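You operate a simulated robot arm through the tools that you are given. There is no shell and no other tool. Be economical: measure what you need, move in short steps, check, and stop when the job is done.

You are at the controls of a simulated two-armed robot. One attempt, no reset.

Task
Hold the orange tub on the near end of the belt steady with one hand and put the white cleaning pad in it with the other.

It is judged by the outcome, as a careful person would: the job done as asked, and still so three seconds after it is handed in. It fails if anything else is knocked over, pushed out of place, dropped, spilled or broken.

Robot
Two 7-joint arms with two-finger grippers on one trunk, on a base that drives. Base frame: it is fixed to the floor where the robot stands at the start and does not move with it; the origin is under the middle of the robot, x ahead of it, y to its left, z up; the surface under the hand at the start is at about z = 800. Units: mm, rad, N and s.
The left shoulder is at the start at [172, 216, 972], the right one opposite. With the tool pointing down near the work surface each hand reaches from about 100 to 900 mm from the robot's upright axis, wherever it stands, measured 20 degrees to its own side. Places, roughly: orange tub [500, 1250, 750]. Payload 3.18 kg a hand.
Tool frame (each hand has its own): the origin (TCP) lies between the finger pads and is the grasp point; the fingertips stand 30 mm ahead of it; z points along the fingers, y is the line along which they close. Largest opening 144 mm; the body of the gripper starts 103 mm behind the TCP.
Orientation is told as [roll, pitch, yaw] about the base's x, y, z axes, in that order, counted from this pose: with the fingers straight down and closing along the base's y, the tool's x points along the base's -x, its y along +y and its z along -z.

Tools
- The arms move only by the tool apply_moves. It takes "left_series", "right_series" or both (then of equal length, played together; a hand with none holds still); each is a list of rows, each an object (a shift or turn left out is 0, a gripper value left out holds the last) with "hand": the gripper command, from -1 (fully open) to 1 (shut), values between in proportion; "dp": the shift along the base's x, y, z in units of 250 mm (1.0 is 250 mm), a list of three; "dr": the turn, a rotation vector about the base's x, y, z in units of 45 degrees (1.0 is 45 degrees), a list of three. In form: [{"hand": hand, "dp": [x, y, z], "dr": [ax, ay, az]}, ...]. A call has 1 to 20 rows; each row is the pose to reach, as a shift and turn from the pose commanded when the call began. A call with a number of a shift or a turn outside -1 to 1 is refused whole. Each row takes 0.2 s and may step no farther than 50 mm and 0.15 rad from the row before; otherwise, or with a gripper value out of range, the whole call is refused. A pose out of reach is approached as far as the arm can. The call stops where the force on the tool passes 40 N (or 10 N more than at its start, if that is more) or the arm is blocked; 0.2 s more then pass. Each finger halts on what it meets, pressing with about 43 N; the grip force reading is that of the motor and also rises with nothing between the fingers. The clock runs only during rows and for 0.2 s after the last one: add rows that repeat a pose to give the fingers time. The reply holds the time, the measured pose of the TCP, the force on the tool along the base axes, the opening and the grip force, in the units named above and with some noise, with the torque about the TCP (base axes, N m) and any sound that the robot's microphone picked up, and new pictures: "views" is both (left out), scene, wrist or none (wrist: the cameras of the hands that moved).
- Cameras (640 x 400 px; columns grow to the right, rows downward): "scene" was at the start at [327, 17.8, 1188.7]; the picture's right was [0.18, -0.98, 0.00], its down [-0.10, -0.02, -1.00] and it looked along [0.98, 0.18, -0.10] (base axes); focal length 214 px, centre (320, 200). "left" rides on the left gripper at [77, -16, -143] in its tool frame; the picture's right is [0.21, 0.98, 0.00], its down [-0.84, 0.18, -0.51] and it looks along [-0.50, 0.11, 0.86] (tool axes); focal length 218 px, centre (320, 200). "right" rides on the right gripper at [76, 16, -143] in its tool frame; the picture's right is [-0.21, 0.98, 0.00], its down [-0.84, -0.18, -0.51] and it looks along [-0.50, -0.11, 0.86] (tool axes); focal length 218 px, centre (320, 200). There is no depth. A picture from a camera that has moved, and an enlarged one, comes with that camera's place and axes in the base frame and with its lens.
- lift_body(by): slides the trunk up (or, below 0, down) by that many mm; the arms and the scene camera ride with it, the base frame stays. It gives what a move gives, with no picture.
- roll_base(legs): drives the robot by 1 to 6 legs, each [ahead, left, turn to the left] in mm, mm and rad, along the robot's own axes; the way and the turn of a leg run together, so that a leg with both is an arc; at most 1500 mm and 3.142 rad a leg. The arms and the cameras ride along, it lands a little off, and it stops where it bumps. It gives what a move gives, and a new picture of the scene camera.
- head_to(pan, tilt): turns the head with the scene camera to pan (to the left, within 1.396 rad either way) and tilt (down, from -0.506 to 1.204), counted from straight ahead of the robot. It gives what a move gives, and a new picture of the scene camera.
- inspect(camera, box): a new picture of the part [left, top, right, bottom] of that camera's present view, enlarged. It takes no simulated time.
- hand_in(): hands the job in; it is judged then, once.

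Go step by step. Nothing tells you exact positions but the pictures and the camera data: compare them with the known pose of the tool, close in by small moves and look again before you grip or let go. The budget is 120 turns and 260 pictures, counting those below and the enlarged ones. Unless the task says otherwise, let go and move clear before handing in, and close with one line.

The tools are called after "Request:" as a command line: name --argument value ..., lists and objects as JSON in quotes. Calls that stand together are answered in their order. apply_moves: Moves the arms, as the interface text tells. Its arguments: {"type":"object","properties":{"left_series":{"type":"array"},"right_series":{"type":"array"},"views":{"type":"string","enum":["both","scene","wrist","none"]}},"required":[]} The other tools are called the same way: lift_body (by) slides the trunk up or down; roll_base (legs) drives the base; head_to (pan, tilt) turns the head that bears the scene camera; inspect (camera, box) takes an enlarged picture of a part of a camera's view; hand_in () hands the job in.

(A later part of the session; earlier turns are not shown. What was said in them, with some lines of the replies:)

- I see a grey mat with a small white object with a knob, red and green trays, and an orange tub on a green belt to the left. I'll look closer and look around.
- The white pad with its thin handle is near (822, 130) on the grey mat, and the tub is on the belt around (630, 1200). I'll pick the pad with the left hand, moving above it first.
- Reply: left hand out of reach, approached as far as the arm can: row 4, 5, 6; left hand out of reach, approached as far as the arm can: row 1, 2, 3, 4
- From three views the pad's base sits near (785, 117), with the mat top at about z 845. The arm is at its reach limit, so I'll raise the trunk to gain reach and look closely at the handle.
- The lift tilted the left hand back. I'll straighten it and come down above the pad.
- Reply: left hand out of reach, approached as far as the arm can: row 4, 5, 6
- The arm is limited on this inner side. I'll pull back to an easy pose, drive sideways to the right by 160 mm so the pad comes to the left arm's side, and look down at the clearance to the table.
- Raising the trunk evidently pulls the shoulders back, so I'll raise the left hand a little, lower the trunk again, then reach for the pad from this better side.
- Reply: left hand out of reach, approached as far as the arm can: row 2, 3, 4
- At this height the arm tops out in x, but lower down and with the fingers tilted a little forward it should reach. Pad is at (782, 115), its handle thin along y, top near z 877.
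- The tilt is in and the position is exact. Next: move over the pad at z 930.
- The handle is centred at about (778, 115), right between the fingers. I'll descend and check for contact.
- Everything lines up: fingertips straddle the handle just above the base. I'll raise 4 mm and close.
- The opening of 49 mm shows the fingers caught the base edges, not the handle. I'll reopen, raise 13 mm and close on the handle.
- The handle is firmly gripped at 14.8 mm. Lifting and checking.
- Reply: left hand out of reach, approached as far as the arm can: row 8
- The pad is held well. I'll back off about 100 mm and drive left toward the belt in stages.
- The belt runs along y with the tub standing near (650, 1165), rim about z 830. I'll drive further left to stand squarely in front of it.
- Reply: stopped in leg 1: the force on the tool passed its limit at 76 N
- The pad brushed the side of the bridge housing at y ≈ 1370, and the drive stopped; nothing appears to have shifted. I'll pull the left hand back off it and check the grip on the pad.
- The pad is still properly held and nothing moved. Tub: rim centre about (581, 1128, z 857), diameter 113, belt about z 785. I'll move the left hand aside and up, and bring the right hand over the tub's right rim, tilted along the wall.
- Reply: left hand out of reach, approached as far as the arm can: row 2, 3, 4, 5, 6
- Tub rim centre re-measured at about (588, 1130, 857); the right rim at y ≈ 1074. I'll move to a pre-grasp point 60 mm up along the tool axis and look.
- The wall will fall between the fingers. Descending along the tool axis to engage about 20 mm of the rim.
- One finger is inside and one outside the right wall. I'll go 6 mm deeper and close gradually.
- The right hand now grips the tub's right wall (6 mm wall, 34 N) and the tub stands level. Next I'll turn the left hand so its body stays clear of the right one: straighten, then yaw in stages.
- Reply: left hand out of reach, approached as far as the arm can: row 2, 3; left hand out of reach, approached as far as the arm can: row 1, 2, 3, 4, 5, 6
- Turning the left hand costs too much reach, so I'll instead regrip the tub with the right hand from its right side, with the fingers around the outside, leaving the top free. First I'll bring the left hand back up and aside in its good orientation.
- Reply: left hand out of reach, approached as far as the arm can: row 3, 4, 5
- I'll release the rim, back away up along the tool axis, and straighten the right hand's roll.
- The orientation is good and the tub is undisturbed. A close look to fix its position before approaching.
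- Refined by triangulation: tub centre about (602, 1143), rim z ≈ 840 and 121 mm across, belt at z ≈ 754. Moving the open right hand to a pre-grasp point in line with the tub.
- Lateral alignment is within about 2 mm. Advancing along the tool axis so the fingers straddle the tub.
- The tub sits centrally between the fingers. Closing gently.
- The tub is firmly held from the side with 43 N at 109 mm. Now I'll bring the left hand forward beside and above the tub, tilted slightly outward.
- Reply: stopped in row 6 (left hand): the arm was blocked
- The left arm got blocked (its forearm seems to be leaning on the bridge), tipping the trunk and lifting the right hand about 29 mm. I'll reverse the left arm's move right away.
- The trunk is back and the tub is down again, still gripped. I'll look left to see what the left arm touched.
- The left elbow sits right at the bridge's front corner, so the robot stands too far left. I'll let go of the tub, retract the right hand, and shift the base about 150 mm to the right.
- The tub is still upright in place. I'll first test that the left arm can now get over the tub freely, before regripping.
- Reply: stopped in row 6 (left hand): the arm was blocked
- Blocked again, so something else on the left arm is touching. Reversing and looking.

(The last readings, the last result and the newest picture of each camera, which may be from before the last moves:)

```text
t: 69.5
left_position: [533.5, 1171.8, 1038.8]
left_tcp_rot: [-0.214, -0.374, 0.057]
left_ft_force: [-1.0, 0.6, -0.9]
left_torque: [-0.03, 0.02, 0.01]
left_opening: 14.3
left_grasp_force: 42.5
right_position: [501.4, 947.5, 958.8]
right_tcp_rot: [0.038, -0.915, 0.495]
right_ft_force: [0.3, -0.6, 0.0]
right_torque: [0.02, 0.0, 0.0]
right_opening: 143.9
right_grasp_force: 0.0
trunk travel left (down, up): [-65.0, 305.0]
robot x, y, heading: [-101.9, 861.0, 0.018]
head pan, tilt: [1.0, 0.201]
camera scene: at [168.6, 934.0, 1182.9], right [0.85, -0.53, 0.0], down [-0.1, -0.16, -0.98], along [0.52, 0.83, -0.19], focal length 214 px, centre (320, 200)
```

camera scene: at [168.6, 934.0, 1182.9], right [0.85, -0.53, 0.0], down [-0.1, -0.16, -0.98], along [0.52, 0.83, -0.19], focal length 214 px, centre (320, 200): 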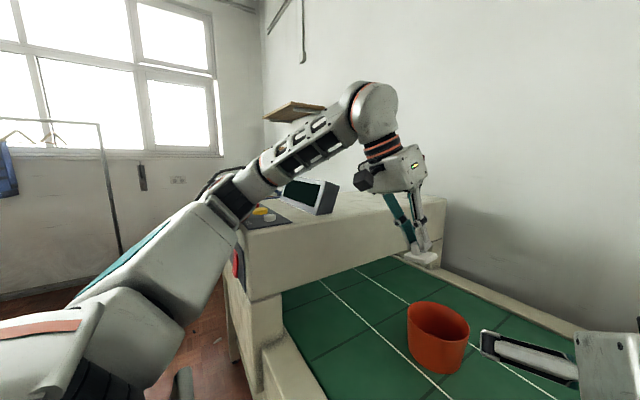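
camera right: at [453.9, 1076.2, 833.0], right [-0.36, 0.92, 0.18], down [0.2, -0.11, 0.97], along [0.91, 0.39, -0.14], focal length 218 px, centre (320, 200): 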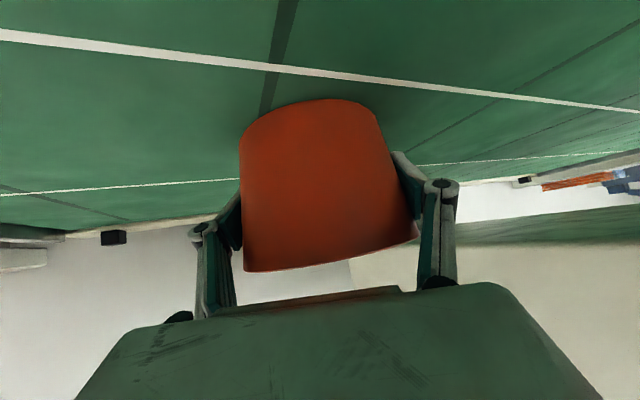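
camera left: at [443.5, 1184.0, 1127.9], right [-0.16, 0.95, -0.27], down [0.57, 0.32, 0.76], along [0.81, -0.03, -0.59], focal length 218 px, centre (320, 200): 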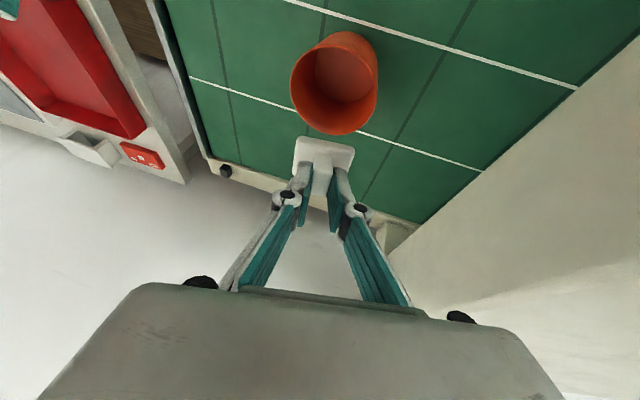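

The left elbow lies right at the bridge's front corner at (245, 1340). I'll pull the left hand in, move the base another 100 mm right and then turn it 0.3 rad left, so both arms reach the tub with the elbow well clear of the bridge.

Request:
apply_moves --left_series '[{"dp": [-0.1, -0.1, 0.02]}, {"dp": [-0.2, -0.2, 0.04]}, {"dp": [-0.3, -0.3, 0.06]}, {"dp": [-0.4, -0.4, 0.06]}]' --views "none"

Request:
roll_base --legs '[[0, -110, 0], [0, 0, 0.3]]'

Request:
head_to --pan 0.3 --tilt 0.6

```text
t: 70.5
left_position: [444.3, 1076.8, 1042.1]
left_tcp_rot: [-0.221, -0.358, 0.054]
left_ft_force: [-0.1, -0.6, 0.0]
left_torque: [-0.01, -0.01, 0.01]
left_opening: 14.8
left_grasp_force: 42.8
right_position: [510.5, 952.1, 950.3]
right_tcp_rot: [0.031, -0.902, 0.495]
right_ft_force: [0.6, -0.6, -0.4]
right_torque: [0.03, 0.0, 0.0]
right_opening: 143.9
right_grasp_force: 0.1
trunk travel left (down, up): [-65.0, 305.0]
robot x, y, heading: [-104.6, 862.9, 0.017]
head pan, tilt: [1.0, 0.201]
```

```text
t: 73.1
left_position: [356.6, 1125.0, 1043.7]
left_tcp_rot: [-0.225, -0.361, 0.359]
left_ft_force: [-0.5, -0.5, -0.5]
left_torque: [-0.01, -0.02, 0.0]
left_opening: 14.8
left_grasp_force: 43.1
right_position: [455.7, 1025.6, 952.1]
right_tcp_rot: [0.027, -0.902, 0.8]
right_ft_force: [0.9, -0.3, -0.7]
right_torque: [0.01, -0.02, 0.0]
right_opening: 144.0
right_grasp_force: 0.0
trunk travel left (down, up): [-65.0, 305.0]
robot x, y, heading: [-102.6, 747.5, 0.319]
head pan, tilt: [1.0, 0.201]
camera scene: at [143.0, 916.8, 1179.2], right [0.97, -0.25, 0.0], down [-0.05, -0.19, -0.98], along [0.25, 0.95, -0.2], focal length 214 px, centre (320, 200)
```

scene: 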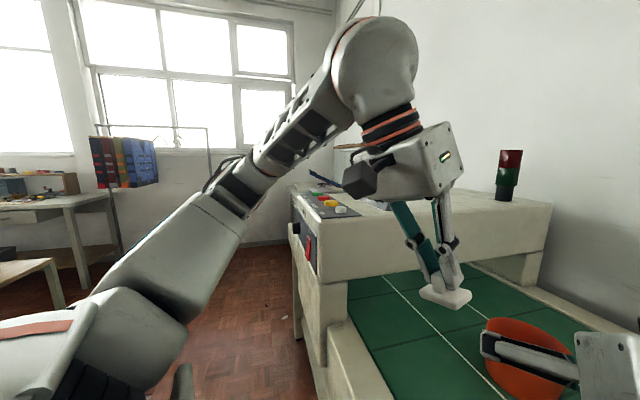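

```text
t: 74.2
left_position: [356.8, 1124.2, 1043.8]
left_tcp_rot: [-0.225, -0.362, 0.36]
left_ft_force: [0.3, -0.4, 0.1]
left_torque: [-0.02, 0.0, 0.01]
left_opening: 14.6
left_grasp_force: 43.1
right_position: [456.5, 1023.1, 952.1]
right_tcp_rot: [0.027, -0.902, 0.799]
right_ft_force: [0.0, 0.3, -0.4]
right_torque: [0.0, -0.01, -0.04]
right_opening: 143.9
right_grasp_force: 0.0
trunk travel left (down, up): [-65.0, 305.0]
robot x, y, heading: [-104.7, 749.3, 0.315]
head pan, tilt: [0.3, 0.6]
camera scene: at [191.8, 877.4, 1142.5], right [0.58, -0.82, 0.0], down [-0.46, -0.33, -0.83], along [0.67, 0.48, -0.56], focal length 214 px, centre (320, 200)
```

scene: 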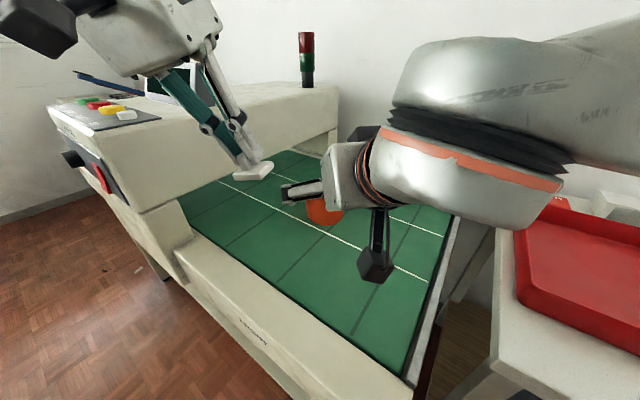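

The elbow is now well clear. Testing the left arm's approach over the tub again, with some height.

Request:
apply_moves --left_series '[{"dp": [0.16, 0.06, 0]}, {"dp": [0.33, 0.12, -0.03]}, {"dp": [0.5, 0.16, -0.08]}, {"dp": [0.66, 0.18, -0.14]}, {"dp": [0.82, 0.18, -0.2]}, {"dp": [0.96, 0.18, -0.26]}, {"dp": [0.96, 0.18, -0.26]}]' --views "both"

```text
t: 75.8
left_position: [594.3, 1169.0, 978.5]
left_tcp_rot: [-0.227, -0.363, 0.36]
left_ft_force: [0.7, 0.0, -0.7]
left_torque: [-0.02, 0.04, 0.0]
left_opening: 14.8
left_grasp_force: 43.1
right_position: [456.4, 1024.3, 953.7]
right_tcp_rot: [0.027, -0.906, 0.799]
right_ft_force: [0.5, -0.5, 0.1]
right_torque: [-0.03, 0.0, 0.01]
right_opening: 143.8
right_grasp_force: 0.0
trunk travel left (down, up): [-65.0, 305.0]
robot x, y, heading: [-105.0, 751.3, 0.315]
head pan, tilt: [0.3, 0.6]
camera scene: at [191.2, 877.2, 1142.9], right [0.58, -0.82, 0.0], down [-0.46, -0.33, -0.83], along [0.67, 0.48, -0.56], focal length 214 px, centre (320, 200)
camera left: at [473.2, 1140.3, 1085.9], right [-0.45, 0.85, -0.28], down [0.49, 0.49, 0.72], along [0.75, 0.19, -0.63], focal length 218 px, centre (320, 200)
```

scene: 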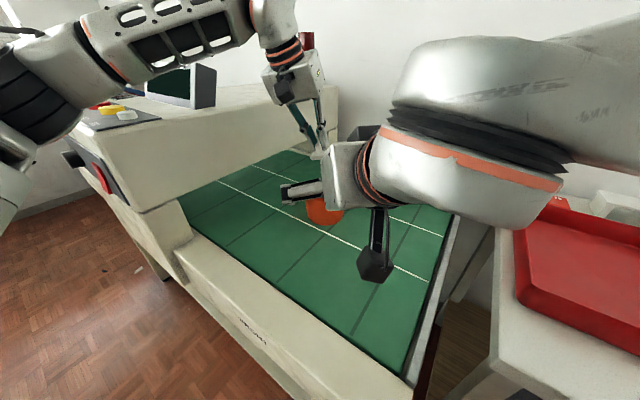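
left: 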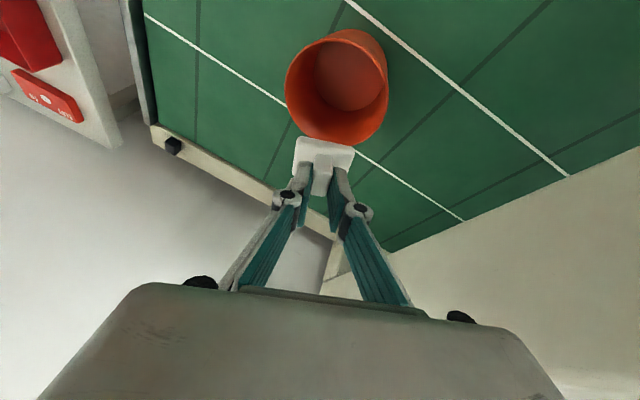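

The left arm now hovers freely above the tub with the robot steady. Tub centre measured at about (592, 1144). Now the right hand goes to its pre-grasp point.

Request:
apply_moves --right_series '[{"dp": [0.08, 0.06, -0.1]}, {"dp": [0.17, 0.12, -0.2]}, {"dp": [0.26, 0.188, -0.28]}, {"dp": [0.26, 0.188, -0.28]}]' --views "both"

```text
t: 76.8
left_position: [593.0, 1168.1, 979.6]
left_tcp_rot: [-0.226, -0.362, 0.36]
left_ft_force: [-0.4, -0.6, 0.5]
left_torque: [-0.01, -0.01, 0.02]
left_opening: 14.9
left_grasp_force: 43.6
right_position: [520.5, 1069.6, 885.6]
right_tcp_rot: [0.027, -0.906, 0.798]
right_ft_force: [0.3, 0.0, 0.6]
right_torque: [-0.03, -0.05, -0.04]
right_opening: 144.2
right_grasp_force: 0.1
trunk travel left (down, up): [-65.0, 305.0]
robot x, y, heading: [-105.1, 751.0, 0.315]
head pan, tilt: [0.3, 0.6]
camera scene: at [191.3, 877.0, 1142.8], right [0.58, -0.82, 0.0], down [-0.46, -0.33, -0.83], along [0.67, 0.48, -0.56], focal length 214 px, centre (320, 200)
camera right: at [400.3, 965.5, 915.1], right [-0.63, 0.76, 0.18], down [0.23, -0.04, 0.97], along [0.75, 0.65, -0.14], focal length 218 px, centre (320, 200)
```

scene: 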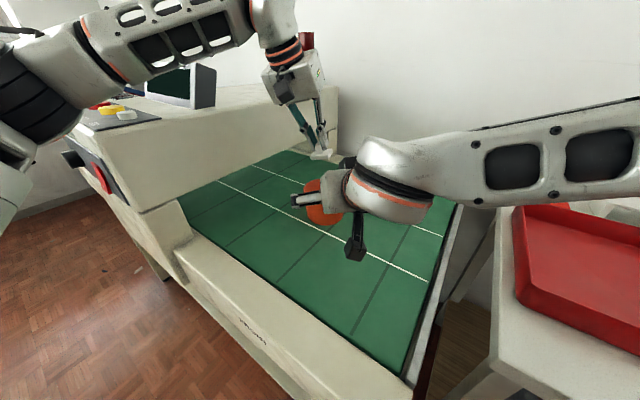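
right: 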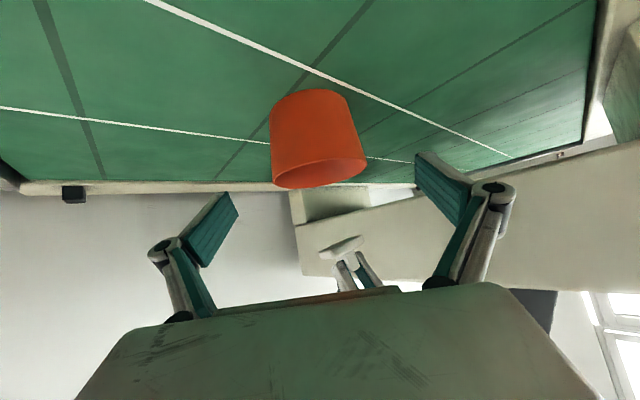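

The view matches the earlier good pre-grasp. Advancing and closing on the tub.

Request:
apply_moves --right_series '[{"dp": [0.07, 0.073, -0.08]}, {"dp": [0.14, 0.146, -0.16]}, {"dp": [0.21, 0.218, -0.24]}, {"dp": [0.277, 0.286, -0.315]}, {"dp": [0.277, 0.286, -0.315]}]' --views "wrist"

```text
t: 78.0
left_position: [593.6, 1167.1, 978.6]
left_tcp_rot: [-0.225, -0.361, 0.359]
left_ft_force: [-0.4, -0.3, -0.5]
left_torque: [0.02, -0.03, -0.02]
left_opening: 14.9
left_grasp_force: 42.6
right_position: [588.7, 1139.8, 805.9]
right_tcp_rot: [0.027, -0.904, 0.799]
right_ft_force: [0.1, 0.3, 0.5]
right_torque: [0.01, 0.04, 0.0]
right_opening: 143.9
right_grasp_force: 0.1
trunk travel left (down, up): [-65.0, 305.0]
robot x, y, heading: [-106.3, 753.6, 0.315]
head pan, tilt: [0.3, 0.6]
camera right: at [467.9, 1035.0, 834.2], right [-0.63, 0.76, 0.18], down [0.23, -0.04, 0.97], along [0.75, 0.65, -0.14], focal length 218 px, centre (320, 200)
```

right: 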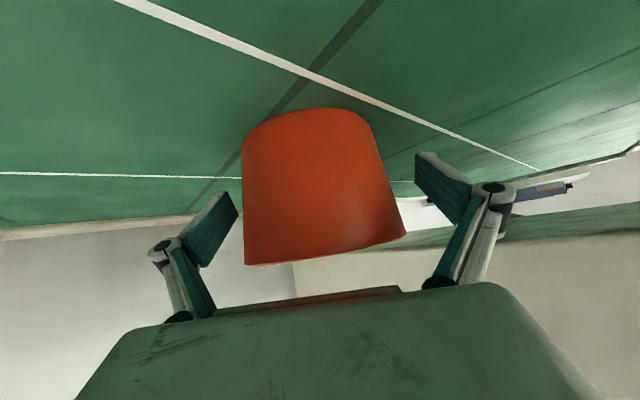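

The tub is a few mm farther and slightly to the right; I'll correct that and close gently.

Request:
apply_moves --right_series '[{"dp": [0.034, 0.012, -0.004], "hand": -1}, {"dp": [0.034, 0.012, -0.004], "hand": -0.85}, {"dp": [0.034, 0.012, -0.004], "hand": -0.7}, {"dp": [0.034, 0.012, -0.004], "hand": -0.6}, {"dp": [0.034, 0.012, -0.004], "hand": -0.5}, {"dp": [0.034, 0.012, -0.004], "hand": -0.4}, {"dp": [0.034, 0.012, -0.004], "hand": -0.3}, {"dp": [0.034, 0.012, -0.004], "hand": -0.3}]' --views "both"

Request:
inspect --camera "left" --box '[240, 20, 440, 145]'

```text
t: 79.8
left_position: [593.0, 1167.1, 979.0]
left_tcp_rot: [-0.225, -0.362, 0.359]
left_ft_force: [-0.7, 0.1, -0.4]
left_torque: [0.03, -0.01, 0.0]
left_opening: 14.6
left_grasp_force: 43.3
right_position: [599.2, 1144.4, 803.4]
right_tcp_rot: [0.027, -0.903, 0.798]
right_ft_force: [-1.2, -0.3, 1.1]
right_torque: [-0.08, -0.05, -0.02]
right_opening: 111.9
right_grasp_force: 42.7
trunk travel left (down, up): [-65.0, 305.0]
robot x, y, heading: [-107.0, 748.4, 0.319]
head pan, tilt: [0.3, 0.6]
camera scene: at [191.7, 877.2, 1142.5], right [0.58, -0.82, 0.0], down [-0.46, -0.33, -0.83], along [0.67, 0.48, -0.56], focal length 214 px, centre (320, 200)
camera right: at [477.6, 1038.8, 832.6], right [-0.63, 0.76, 0.18], down [0.23, -0.04, 0.97], along [0.75, 0.65, -0.15], focal length 218 px, centre (320, 200)
```

scene: 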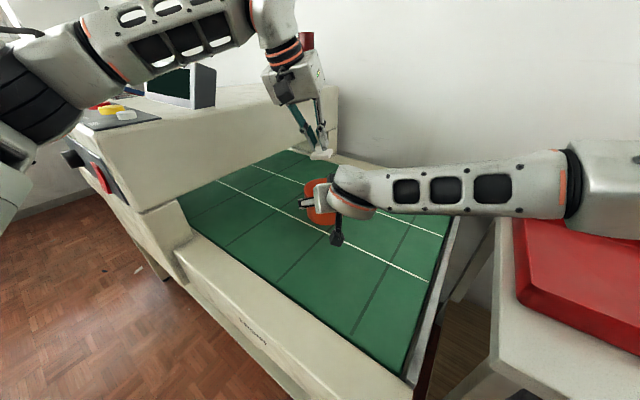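
right: 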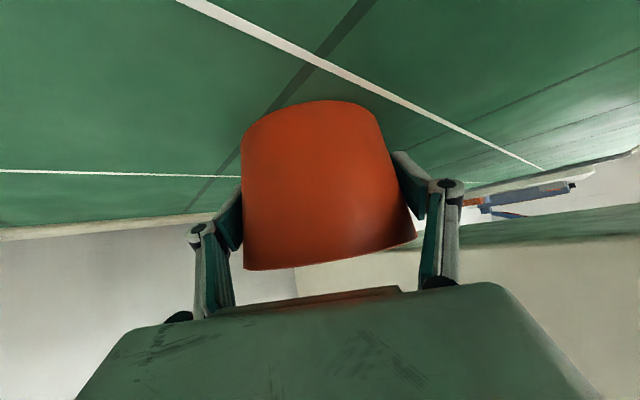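

```text
3.20 times, centred on (340, 82) of left
camera zoom: at [473.4, 1140.3, 1085.3], right [-0.45, 0.85, -0.28], down [0.49, 0.49, 0.72], along [0.75, 0.19, -0.63], focal length 698 px, centre (256, 576)
```

zoom: 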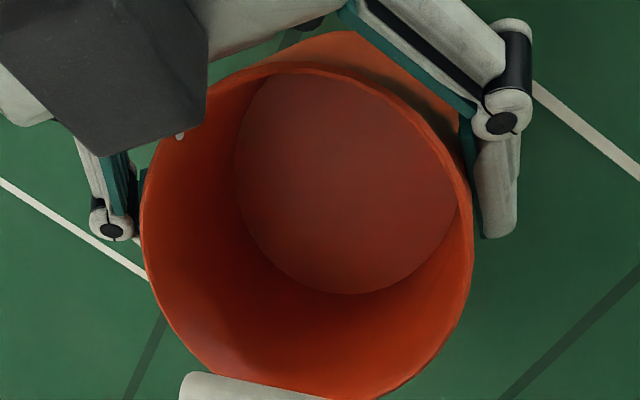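

The tub is held firmly at 112 mm with 43 N. Its centre is about (596, 1146). Lowering the pad toward it, pausing halfway.

Request:
apply_moves --left_series '[{"dp": [-0.01, -0.02, -0.1]}, {"dp": [-0.02, -0.04, -0.2]}, {"dp": [-0.028, -0.04, -0.28]}, {"dp": [-0.028, -0.04, -0.28]}]' --views "both"

Request:
inspect --camera "scene" --box '[240, 40, 400, 240]'

```text
t: 80.8
left_position: [589.0, 1158.2, 912.8]
left_tcp_rot: [-0.225, -0.365, 0.358]
left_ft_force: [0.6, 0.2, -0.4]
left_torque: [0.04, 0.01, -0.01]
left_opening: 15.1
left_grasp_force: 43.5
right_position: [598.5, 1141.9, 805.1]
right_tcp_rot: [0.027, -0.906, 0.798]
right_ft_force: [-0.2, 0.5, -0.3]
right_torque: [-0.02, 0.01, 0.03]
right_opening: 111.6
right_grasp_force: 42.9
trunk travel left (down, up): [-65.0, 305.0]
robot x, y, heading: [-104.9, 751.9, 0.315]
head pan, tilt: [0.3, 0.6]
camera scene: at [191.2, 876.0, 1143.3], right [0.58, -0.82, 0.0], down [-0.46, -0.33, -0.83], along [0.67, 0.48, -0.56], focal length 214 px, centre (320, 200)
camera left: at [467.8, 1129.9, 1018.9], right [-0.44, 0.85, -0.28], down [0.48, 0.49, 0.73], along [0.75, 0.19, -0.63], focal length 218 px, centre (320, 200)
```

scene: 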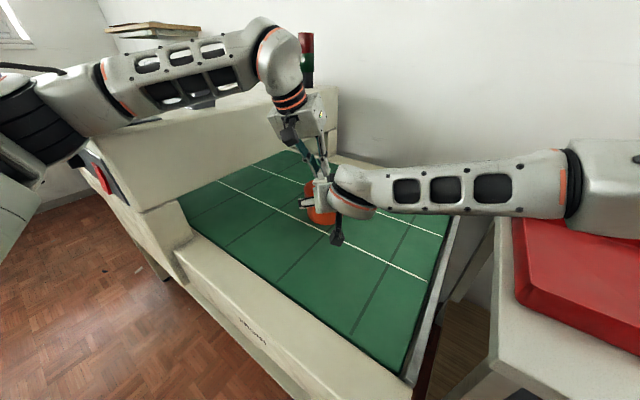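
left: 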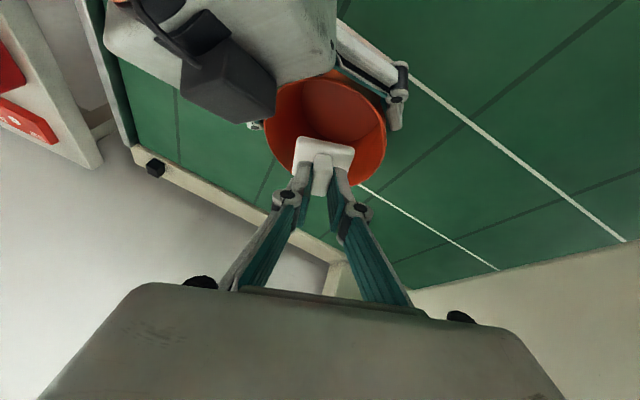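

```text
2.00 times, centred on (320, 140) of scene
camera zoom: at [191.2, 876.0, 1143.3], right [0.58, -0.82, 0.0], down [-0.46, -0.33, -0.83], along [0.67, 0.48, -0.56], focal length 429 px, centre (320, 320)
```

zoom: 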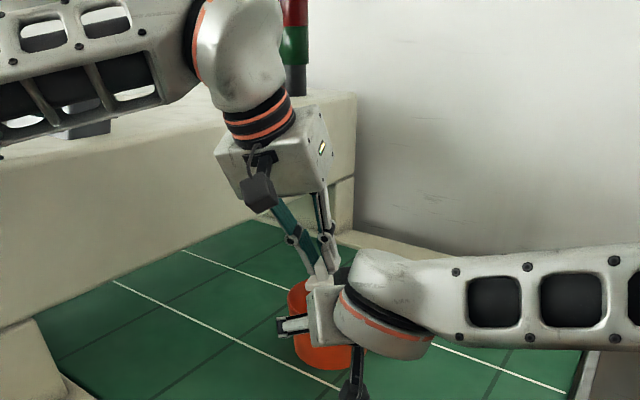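

The pad is centred over the tub mouth. I'll lower it into the tub in small steps with a bit more outward tilt for clearance from the right hand.

Request:
apply_moves --left_series '[{"dp": [0, 0.012, -0.03], "dr": [-0.09, 0, 0]}, {"dp": [0, 0.024, -0.06], "dr": [-0.18, 0, 0]}, {"dp": [0, 0.024, -0.1], "dr": [-0.18, 0, 0]}, {"dp": [0, 0.024, -0.14], "dr": [-0.18, 0, 0]}, {"dp": [0, 0.024, -0.17], "dr": [-0.18, 0, 0]}, {"dp": [0, 0.024, -0.17], "dr": [-0.18, 0, 0]}]' --views "both"

Request:
inspect --camera "left" --box '[180, 40, 440, 210]'

Request:
inspect --camera "scene" --box '[270, 110, 390, 260]'

```text
t: 82.4
left_position: [586.1, 1143.9, 909.6]
left_tcp_rot: [-0.362, -0.372, 0.388]
left_ft_force: [0.6, -0.5, -0.5]
left_torque: [-0.01, 0.03, -0.03]
left_opening: 14.7
left_grasp_force: 42.5
right_position: [592.5, 1132.1, 817.0]
right_tcp_rot: [0.033, -0.922, 0.796]
right_ft_force: [0.1, -1.0, 1.2]
right_torque: [0.0, 0.05, 0.08]
right_opening: 111.6
right_grasp_force: 43.6
trunk travel left (down, up): [-65.0, 305.0]
robot x, y, heading: [-103.8, 751.1, 0.315]
head pan, tilt: [0.3, 0.6]
stopped in row 6 (left hand): the arm was blocked; the commanded pose is now the measured one
camera scene: at [182.0, 860.0, 1147.8], right [0.58, -0.82, -0.01], down [-0.46, -0.31, -0.83], along [0.68, 0.48, -0.55], focal length 214 px, centre (320, 200)
camera left: at [459.9, 1130.9, 1011.7], right [-0.41, 0.82, -0.4], down [0.46, 0.56, 0.69], along [0.79, 0.1, -0.61], focal length 218 px, centre (320, 200)
```

scene: 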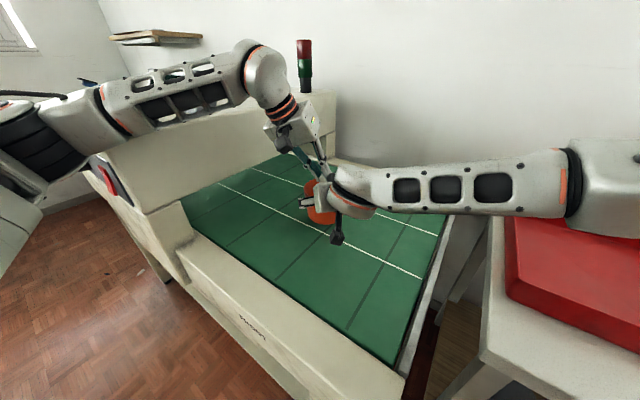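
left: 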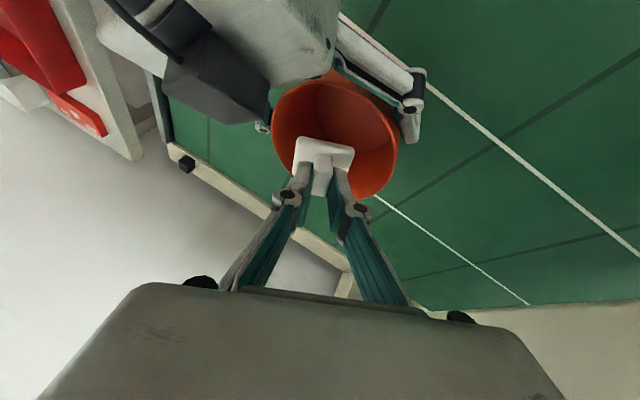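

```text
2.35 times, centred on (310, 125) of left
camera zoom: at [459.9, 1130.9, 1011.7], right [-0.41, 0.82, -0.4], down [0.46, 0.56, 0.69], along [0.79, 0.1, -0.61], focal length 514 px, centre (344, 376)
```

zoom: 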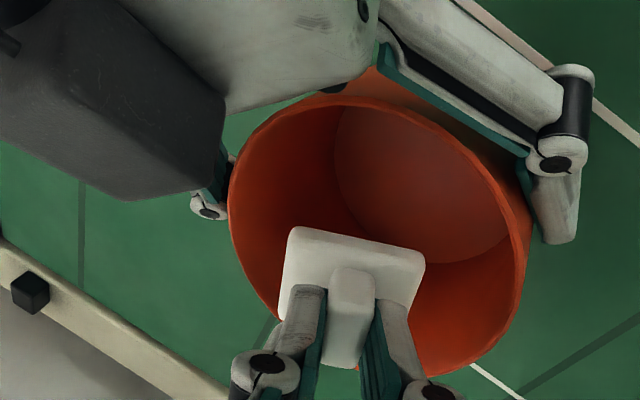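

```text
2.67 times, centred on (330, 185) of scene
camera zoom: at [182.0, 860.0, 1147.8], right [0.58, -0.82, -0.01], down [-0.46, -0.31, -0.83], along [0.68, 0.48, -0.55], focal length 572 px, centre (293, 240)
```

zoom: 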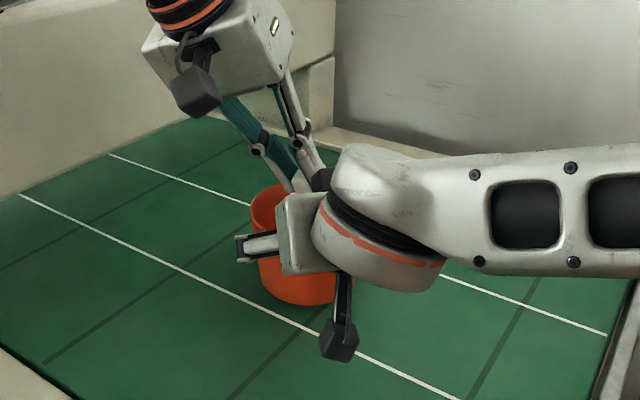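

The extra outward tilt pressed the left forearm against the bridge again. I'll undo that tilt and height at once.

Request:
apply_moves --left_series '[{"dp": [0.005, 0.02, 0.04], "dr": [0.09, 0, 0]}, {"dp": [0.01, 0.05, 0.06], "dr": [0.18, 0, 0]}, {"dp": [0.01, 0.056, 0.05], "dr": [0.2, 0.0, -0.03]}, {"dp": [0.01, 0.056, 0.04], "dr": [0.2, 0.0, -0.03]}]' --views "both"

Request:
inspect --camera "scene" --box '[20, 40, 260, 190]'

```text
t: 83.4
left_position: [591.8, 1171.8, 893.9]
left_tcp_rot: [-0.209, -0.393, 0.319]
left_ft_force: [-0.3, -1.0, -1.0]
left_torque: [-0.09, 0.01, -0.01]
left_opening: 14.8
left_grasp_force: 43.0
right_position: [595.9, 1141.4, 807.1]
right_tcp_rot: [0.03, -0.907, 0.797]
right_ft_force: [0.2, 0.9, -0.9]
right_torque: [-0.01, -0.01, 0.01]
right_opening: 111.9
right_grasp_force: 43.0
trunk travel left (down, up): [-65.0, 305.0]
robot x, y, heading: [-106.8, 752.7, 0.315]
head pan, tilt: [0.3, 0.6]
camera scene: at [187.8, 872.7, 1143.8], right [0.58, -0.82, 0.0], down [-0.46, -0.32, -0.83], along [0.68, 0.48, -0.56], focal length 214 px, centre (320, 200)
camera left: at [467.3, 1145.9, 997.5], right [-0.41, 0.87, -0.27], down [0.48, 0.46, 0.75], along [0.77, 0.18, -0.61], focal length 218 px, centre (320, 200)
```

scene: 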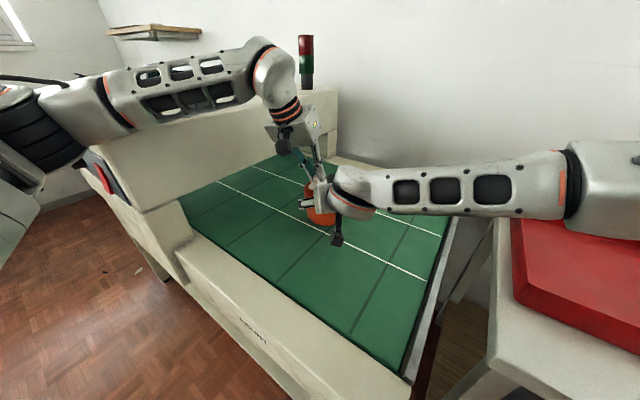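
left: 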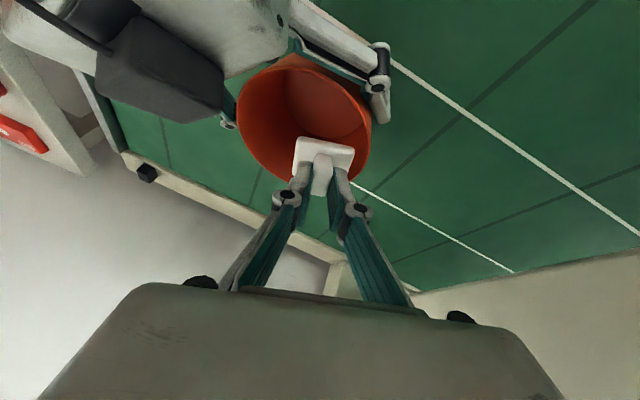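

```text
2.67 times, centred on (140, 115) of scene
camera zoom: at [187.8, 872.7, 1143.8], right [0.58, -0.82, 0.0], down [-0.46, -0.32, -0.83], along [0.68, 0.48, -0.56], focal length 572 px, centre (800, 427)
```

zoom: 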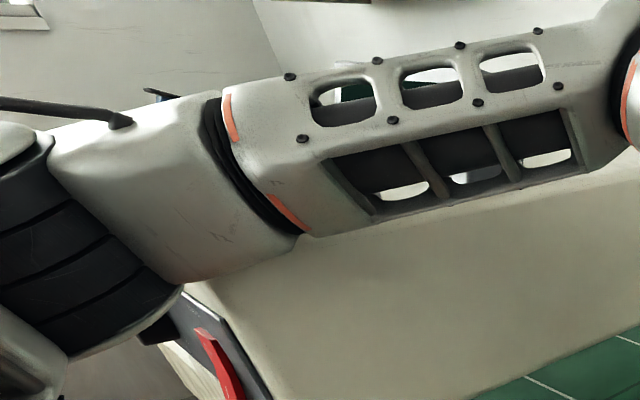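

The trunk is nearly back to neutral and the pad is just at the mouth, about 20 mm left of centre. I'll shift it right over the centre, which also takes the arm away from the bridge.

Request:
apply_moves --left_series '[{"dp": [-0.008, -0.03, 0.0]}, {"dp": [-0.012, -0.06, 0.0]}, {"dp": [-0.012, -0.076, -0.012]}, {"dp": [-0.012, -0.076, -0.012]}]' --views "wrist"

Request:
inspect --camera "left" --box '[180, 40, 440, 210]'

Request:
inspect --camera "scene" --box '[240, 80, 400, 260]'

```text
t: 84.4
left_position: [587.5, 1158.5, 892.0]
left_tcp_rot: [-0.213, -0.394, 0.321]
left_ft_force: [-0.9, -0.5, -0.7]
left_torque: [-0.05, 0.02, 0.01]
left_opening: 15.1
left_grasp_force: 43.3
right_position: [595.6, 1144.7, 806.6]
right_tcp_rot: [0.023, -0.905, 0.804]
right_ft_force: [-1.0, 0.2, -0.4]
right_torque: [0.0, 0.03, -0.01]
right_opening: 111.9
right_grasp_force: 43.3
trunk travel left (down, up): [-65.0, 305.0]
robot x, y, heading: [-106.0, 752.8, 0.318]
head pan, tilt: [0.3, 0.6]
camera left: at [462.9, 1131.9, 994.8], right [-0.41, 0.87, -0.27], down [0.48, 0.46, 0.75], along [0.77, 0.18, -0.61], focal length 218 px, centre (320, 200)
```

left: 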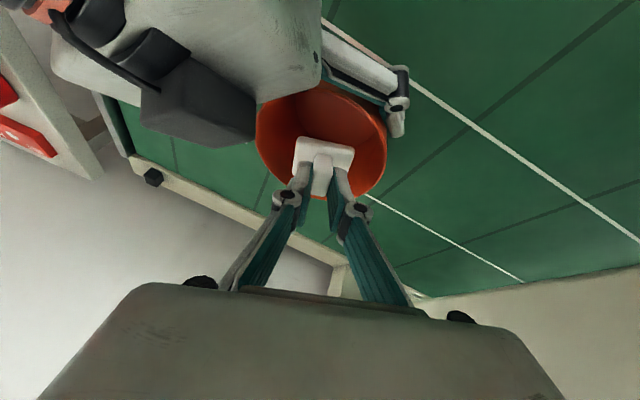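

```text
2.35 times, centred on (310, 125) of left
camera zoom: at [462.9, 1131.9, 994.8], right [-0.41, 0.87, -0.27], down [0.48, 0.46, 0.75], along [0.77, 0.18, -0.61], focal length 514 px, centre (344, 376)
```

zoom: 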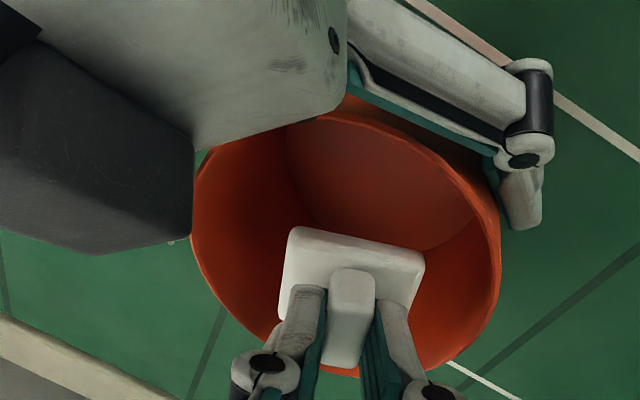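

```text
2.22 times, centred on (320, 170) of scene
camera zoom: at [186.7, 877.3, 1144.0], right [0.58, -0.82, 0.0], down [-0.46, -0.33, -0.83], along [0.68, 0.48, -0.56], focal length 477 px, centre (320, 267)
```

zoom: 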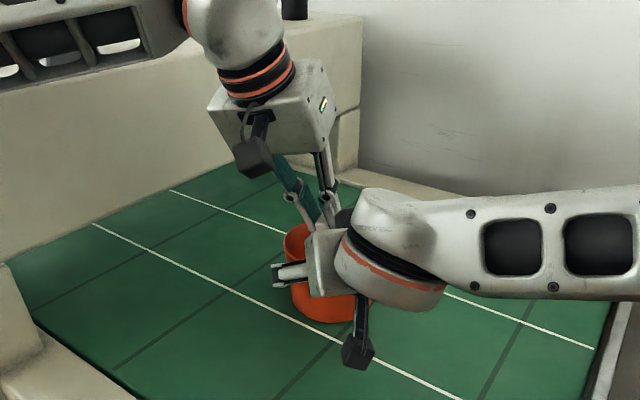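

The pad hangs centred within about 5 mm over the tub mouth, its base at rim level, while the right hand holds the tub. Releasing it.

Request:
apply_moves --left_series '[{"hand": 0.5}, {"hand": 0.2}, {"hand": 0.1}, {"hand": 0.1}, {"hand": 0.1}]' --views "wrist"

Request:
inspect --camera "left" --box '[180, 40, 440, 210]'

```text
t: 85.6
left_position: [587.1, 1156.8, 892.1]
left_tcp_rot: [-0.214, -0.395, 0.322]
left_ft_force: [-0.4, -0.3, -0.5]
left_torque: [0.0, -0.02, 0.02]
left_opening: 64.8
left_grasp_force: 0.0
right_position: [593.6, 1144.3, 806.8]
right_tcp_rot: [0.021, -0.904, 0.805]
right_ft_force: [-0.6, 0.2, -1.3]
right_torque: [-0.01, -0.03, 0.0]
right_opening: 111.7
right_grasp_force: 42.8
trunk travel left (down, up): [-65.0, 305.0]
robot x, y, heading: [-104.4, 748.0, 0.319]
head pan, tilt: [0.3, 0.6]
camera left: at [462.6, 1131.4, 994.9], right [-0.41, 0.87, -0.27], down [0.48, 0.46, 0.75], along [0.78, 0.17, -0.61], focal length 218 px, centre (320, 200)
```

left: 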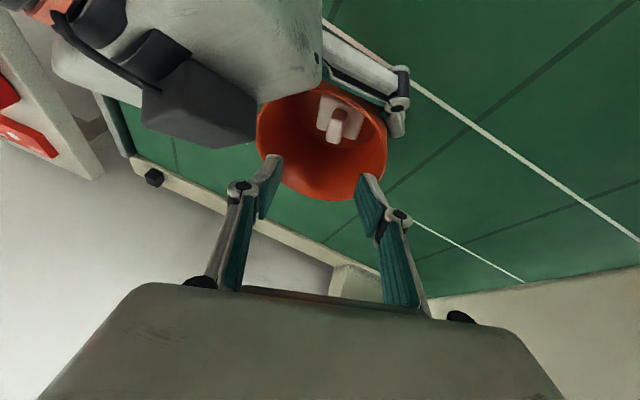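

```text
2.35 times, centred on (310, 125) of left
camera zoom: at [462.6, 1131.4, 994.9], right [-0.41, 0.87, -0.27], down [0.48, 0.46, 0.75], along [0.78, 0.17, -0.61], focal length 514 px, centre (344, 376)
```

zoom: 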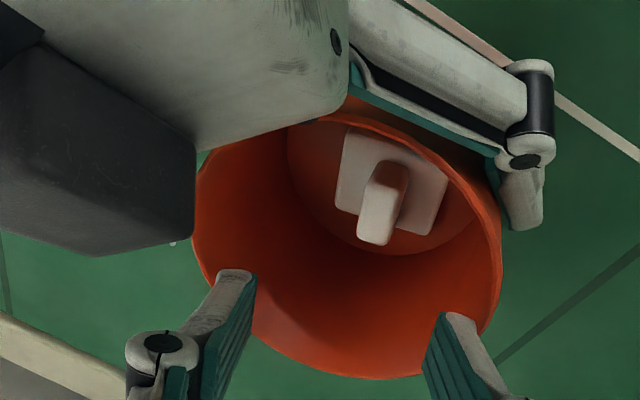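

The pad lies flat in the bottom of the tub. Retreating the left hand up and back along its approach path.

Request:
apply_moves --left_series '[{"dp": [0.0, 0.01, 0.1]}, {"dp": [0.01, 0.03, 0.22]}, {"dp": [0.02, 0.04, 0.34]}, {"dp": [-0.12, 0.04, 0.4]}, {"dp": [-0.28, 0.03, 0.46]}, {"dp": [-0.44, 0.01, 0.52]}, {"dp": [-0.6, -0.03, 0.58]}, {"dp": [-0.76, -0.08, 0.61]}, {"dp": [-0.9, -0.13, 0.61]}]' --views "both"

```text
t: 87.6
left_position: [365.7, 1121.8, 1042.6]
left_tcp_rot: [-0.212, -0.391, 0.321]
left_ft_force: [0.6, 0.3, -0.1]
left_torque: [-0.02, -0.01, -0.01]
left_opening: 64.7
left_grasp_force: 0.1
right_position: [596.8, 1145.2, 803.9]
right_tcp_rot: [0.029, -0.902, 0.799]
right_ft_force: [-1.7, -0.8, 2.1]
right_torque: [-0.17, 0.0, -0.08]
right_opening: 111.5
right_grasp_force: 43.1
trunk travel left (down, up): [-65.0, 305.0]
robot x, y, heading: [-106.6, 754.0, 0.312]
head pan, tilt: [0.3, 0.6]
camera scene: at [191.4, 876.9, 1142.5], right [0.58, -0.82, 0.0], down [-0.46, -0.33, -0.83], along [0.67, 0.48, -0.56], focal length 214 px, centre (320, 200)
camera left: at [242.4, 1095.2, 1146.0], right [-0.41, 0.87, -0.27], down [0.49, 0.46, 0.74], along [0.77, 0.17, -0.61], focal length 218 px, centre (320, 200)
```

scene: 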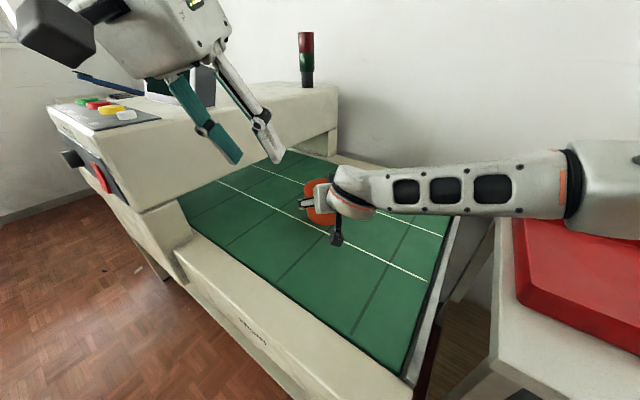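
left: 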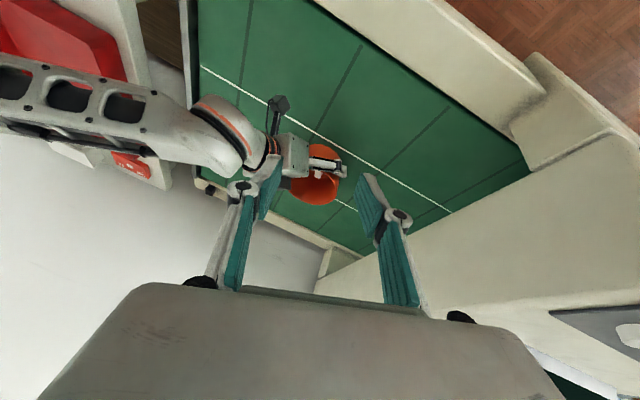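

The left hand is clear and the trunk is back in its neutral pose. Now I'll open the right hand gently and retract it along its axis.

Request:
apply_moves --right_series '[{"hand": -0.6}, {"hand": -0.75}, {"hand": -0.9}, {"hand": -1}, {"hand": -1}, {"dp": [-0.07, -0.072, 0.08]}, {"dp": [-0.14, -0.144, 0.16]}, {"dp": [-0.21, -0.216, 0.24]}, {"dp": [-0.29, -0.3, 0.33]}, {"dp": [-0.37, -0.38, 0.43]}, {"dp": [-0.45, -0.47, 0.53]}]' --views "both"

Request:
head_to --pan 0.55 --tilt 0.6

```text
t: 90.0
left_position: [366.4, 1120.1, 1043.4]
left_tcp_rot: [-0.211, -0.39, 0.318]
left_ft_force: [-0.7, 0.5, 0.8]
left_torque: [0.0, -0.01, 0.04]
left_opening: 64.6
left_grasp_force: 0.1
right_position: [487.8, 1023.1, 937.5]
right_tcp_rot: [0.027, -0.904, 0.799]
right_ft_force: [-0.4, 0.3, 0.5]
right_torque: [-0.01, 0.01, 0.0]
right_opening: 143.7
right_grasp_force: 0.1
trunk travel left (down, up): [-65.0, 305.0]
robot x, y, heading: [-104.6, 748.8, 0.315]
head pan, tilt: [0.3, 0.6]
camera scene: at [190.9, 876.3, 1143.0], right [0.58, -0.82, 0.0], down [-0.46, -0.33, -0.83], along [0.67, 0.48, -0.56], focal length 214 px, centre (320, 200)
camera right: at [365.7, 917.3, 967.3], right [-0.62, 0.76, 0.18], down [0.23, -0.04, 0.97], along [0.75, 0.65, -0.14], focal length 218 px, centre (320, 200)
```

scene: 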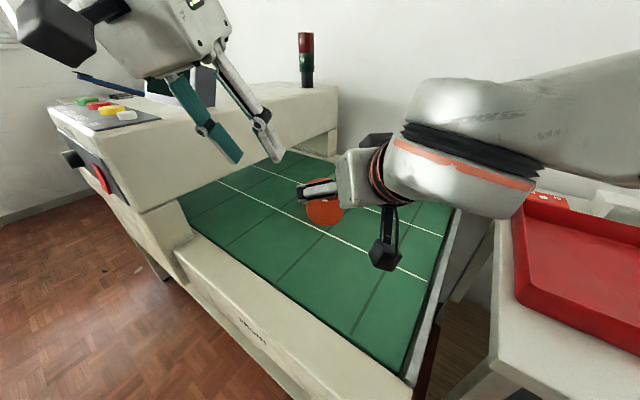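
right: 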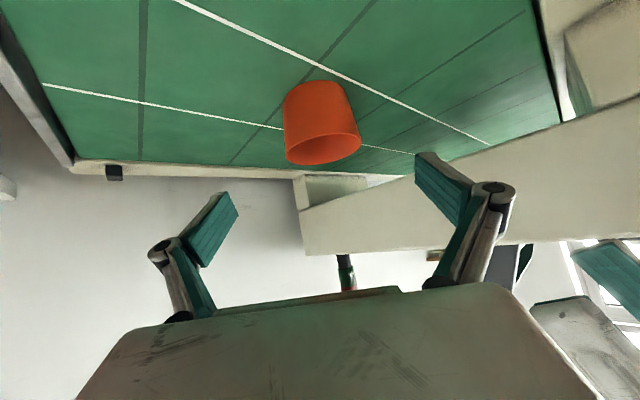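

```text
t: 90.7
left_position: [366.7, 1119.5, 1043.7]
left_tcp_rot: [-0.212, -0.389, 0.32]
left_ft_force: [0.0, -0.6, 0.0]
left_torque: [0.02, -0.03, -0.01]
left_opening: 64.7
left_grasp_force: 0.1
right_position: [487.0, 1023.0, 936.4]
right_tcp_rot: [0.028, -0.903, 0.797]
right_ft_force: [0.2, -0.3, -0.8]
right_torque: [0.01, 0.01, 0.0]
right_opening: 144.0
right_grasp_force: 0.1
trunk travel left (down, up): [-65.0, 305.0]
robot x, y, heading: [-106.5, 750.4, 0.311]
head pan, tilt: [0.55, 0.6]
camera scene: at [177.0, 893.1, 1142.5], right [0.76, -0.65, 0.0], down [-0.37, -0.43, -0.83], along [0.54, 0.63, -0.56], focal length 214 px, centre (320, 200)
```

scene: 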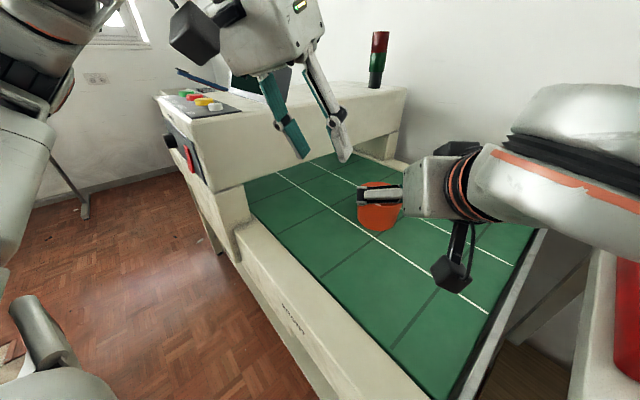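

The tub stands upright on the belt and both hands are clear. One last look into the tub before handing in.

Request:
inspect --camera "left" --box '[240, 110, 420, 230]'

Request:
apply_moves --right_series '[{"dp": [-0.1, -0.12, 0.1]}, {"dp": [-0.15, -0.25, 0.2]}]' --views "scene"

Request:
inspect --camera "scene" --box '[320, 150, 440, 240]'

```text
3.33 times, centred on (330, 170) of left
camera zoom: at [243.2, 1095.2, 1145.9], right [-0.41, 0.87, -0.27], down [0.49, 0.46, 0.74], along [0.77, 0.17, -0.61], focal length 728 px, centre (287, 300)
```

zoom: 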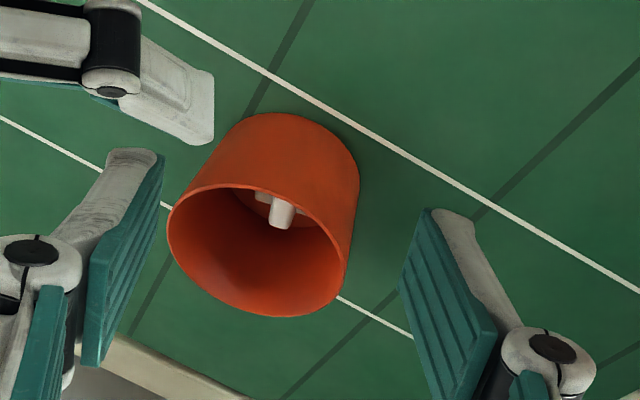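

```text
t: 91.3
left_position: [367.4, 1119.7, 1043.7]
left_tcp_rot: [-0.213, -0.391, 0.319]
left_ft_force: [0.4, -0.9, -0.6]
left_torque: [0.0, -0.02, 0.03]
left_opening: 64.6
left_grasp_force: 0.1
right_position: [449.4, 960.4, 984.6]
right_tcp_rot: [0.027, -0.903, 0.796]
right_ft_force: [-0.6, -0.1, 0.5]
right_torque: [0.02, -0.01, -0.01]
right_opening: 144.0
right_grasp_force: 0.0
trunk travel left (down, up): [-65.0, 305.0]
robot x, y, heading: [-104.4, 749.3, 0.319]
head pan, tilt: [0.55, 0.6]
camera scene: at [176.8, 892.5, 1142.7], right [0.76, -0.65, 0.0], down [-0.37, -0.43, -0.83], along [0.54, 0.63, -0.56], focal length 214 px, centre (320, 200)
```

scene: 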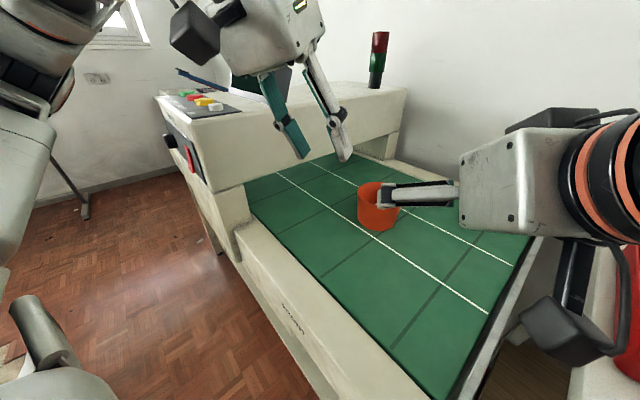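

```text
4.44 times, centred on (380, 195) of scene
camera zoom: at [176.8, 892.5, 1142.7], right [0.76, -0.65, 0.0], down [-0.37, -0.43, -0.83], along [0.54, 0.63, -0.56], focal length 953 px, centre (53, 222)
```

zoom: 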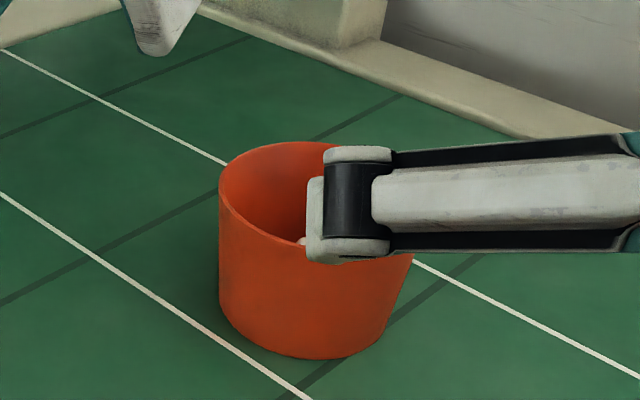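

The pad lies inside the upright tub, both hands are clear, and nothing else has been displaced as far as I can see. Handing in.

Request:
hand_in

```text
The job is handed in.
```

The white cleaning pad is in the orange tub: the right hand held the tub while the left hand released the pad at the rim and it dropped in. The tub is upright on the belt and both hands are clear. On the way the pad and left arm bumped the belt's bridge housing several times. The first of those blocked moves tipped the trunk and lifted the tub about 29 mm before it settled back. I saw nothing else out of place.
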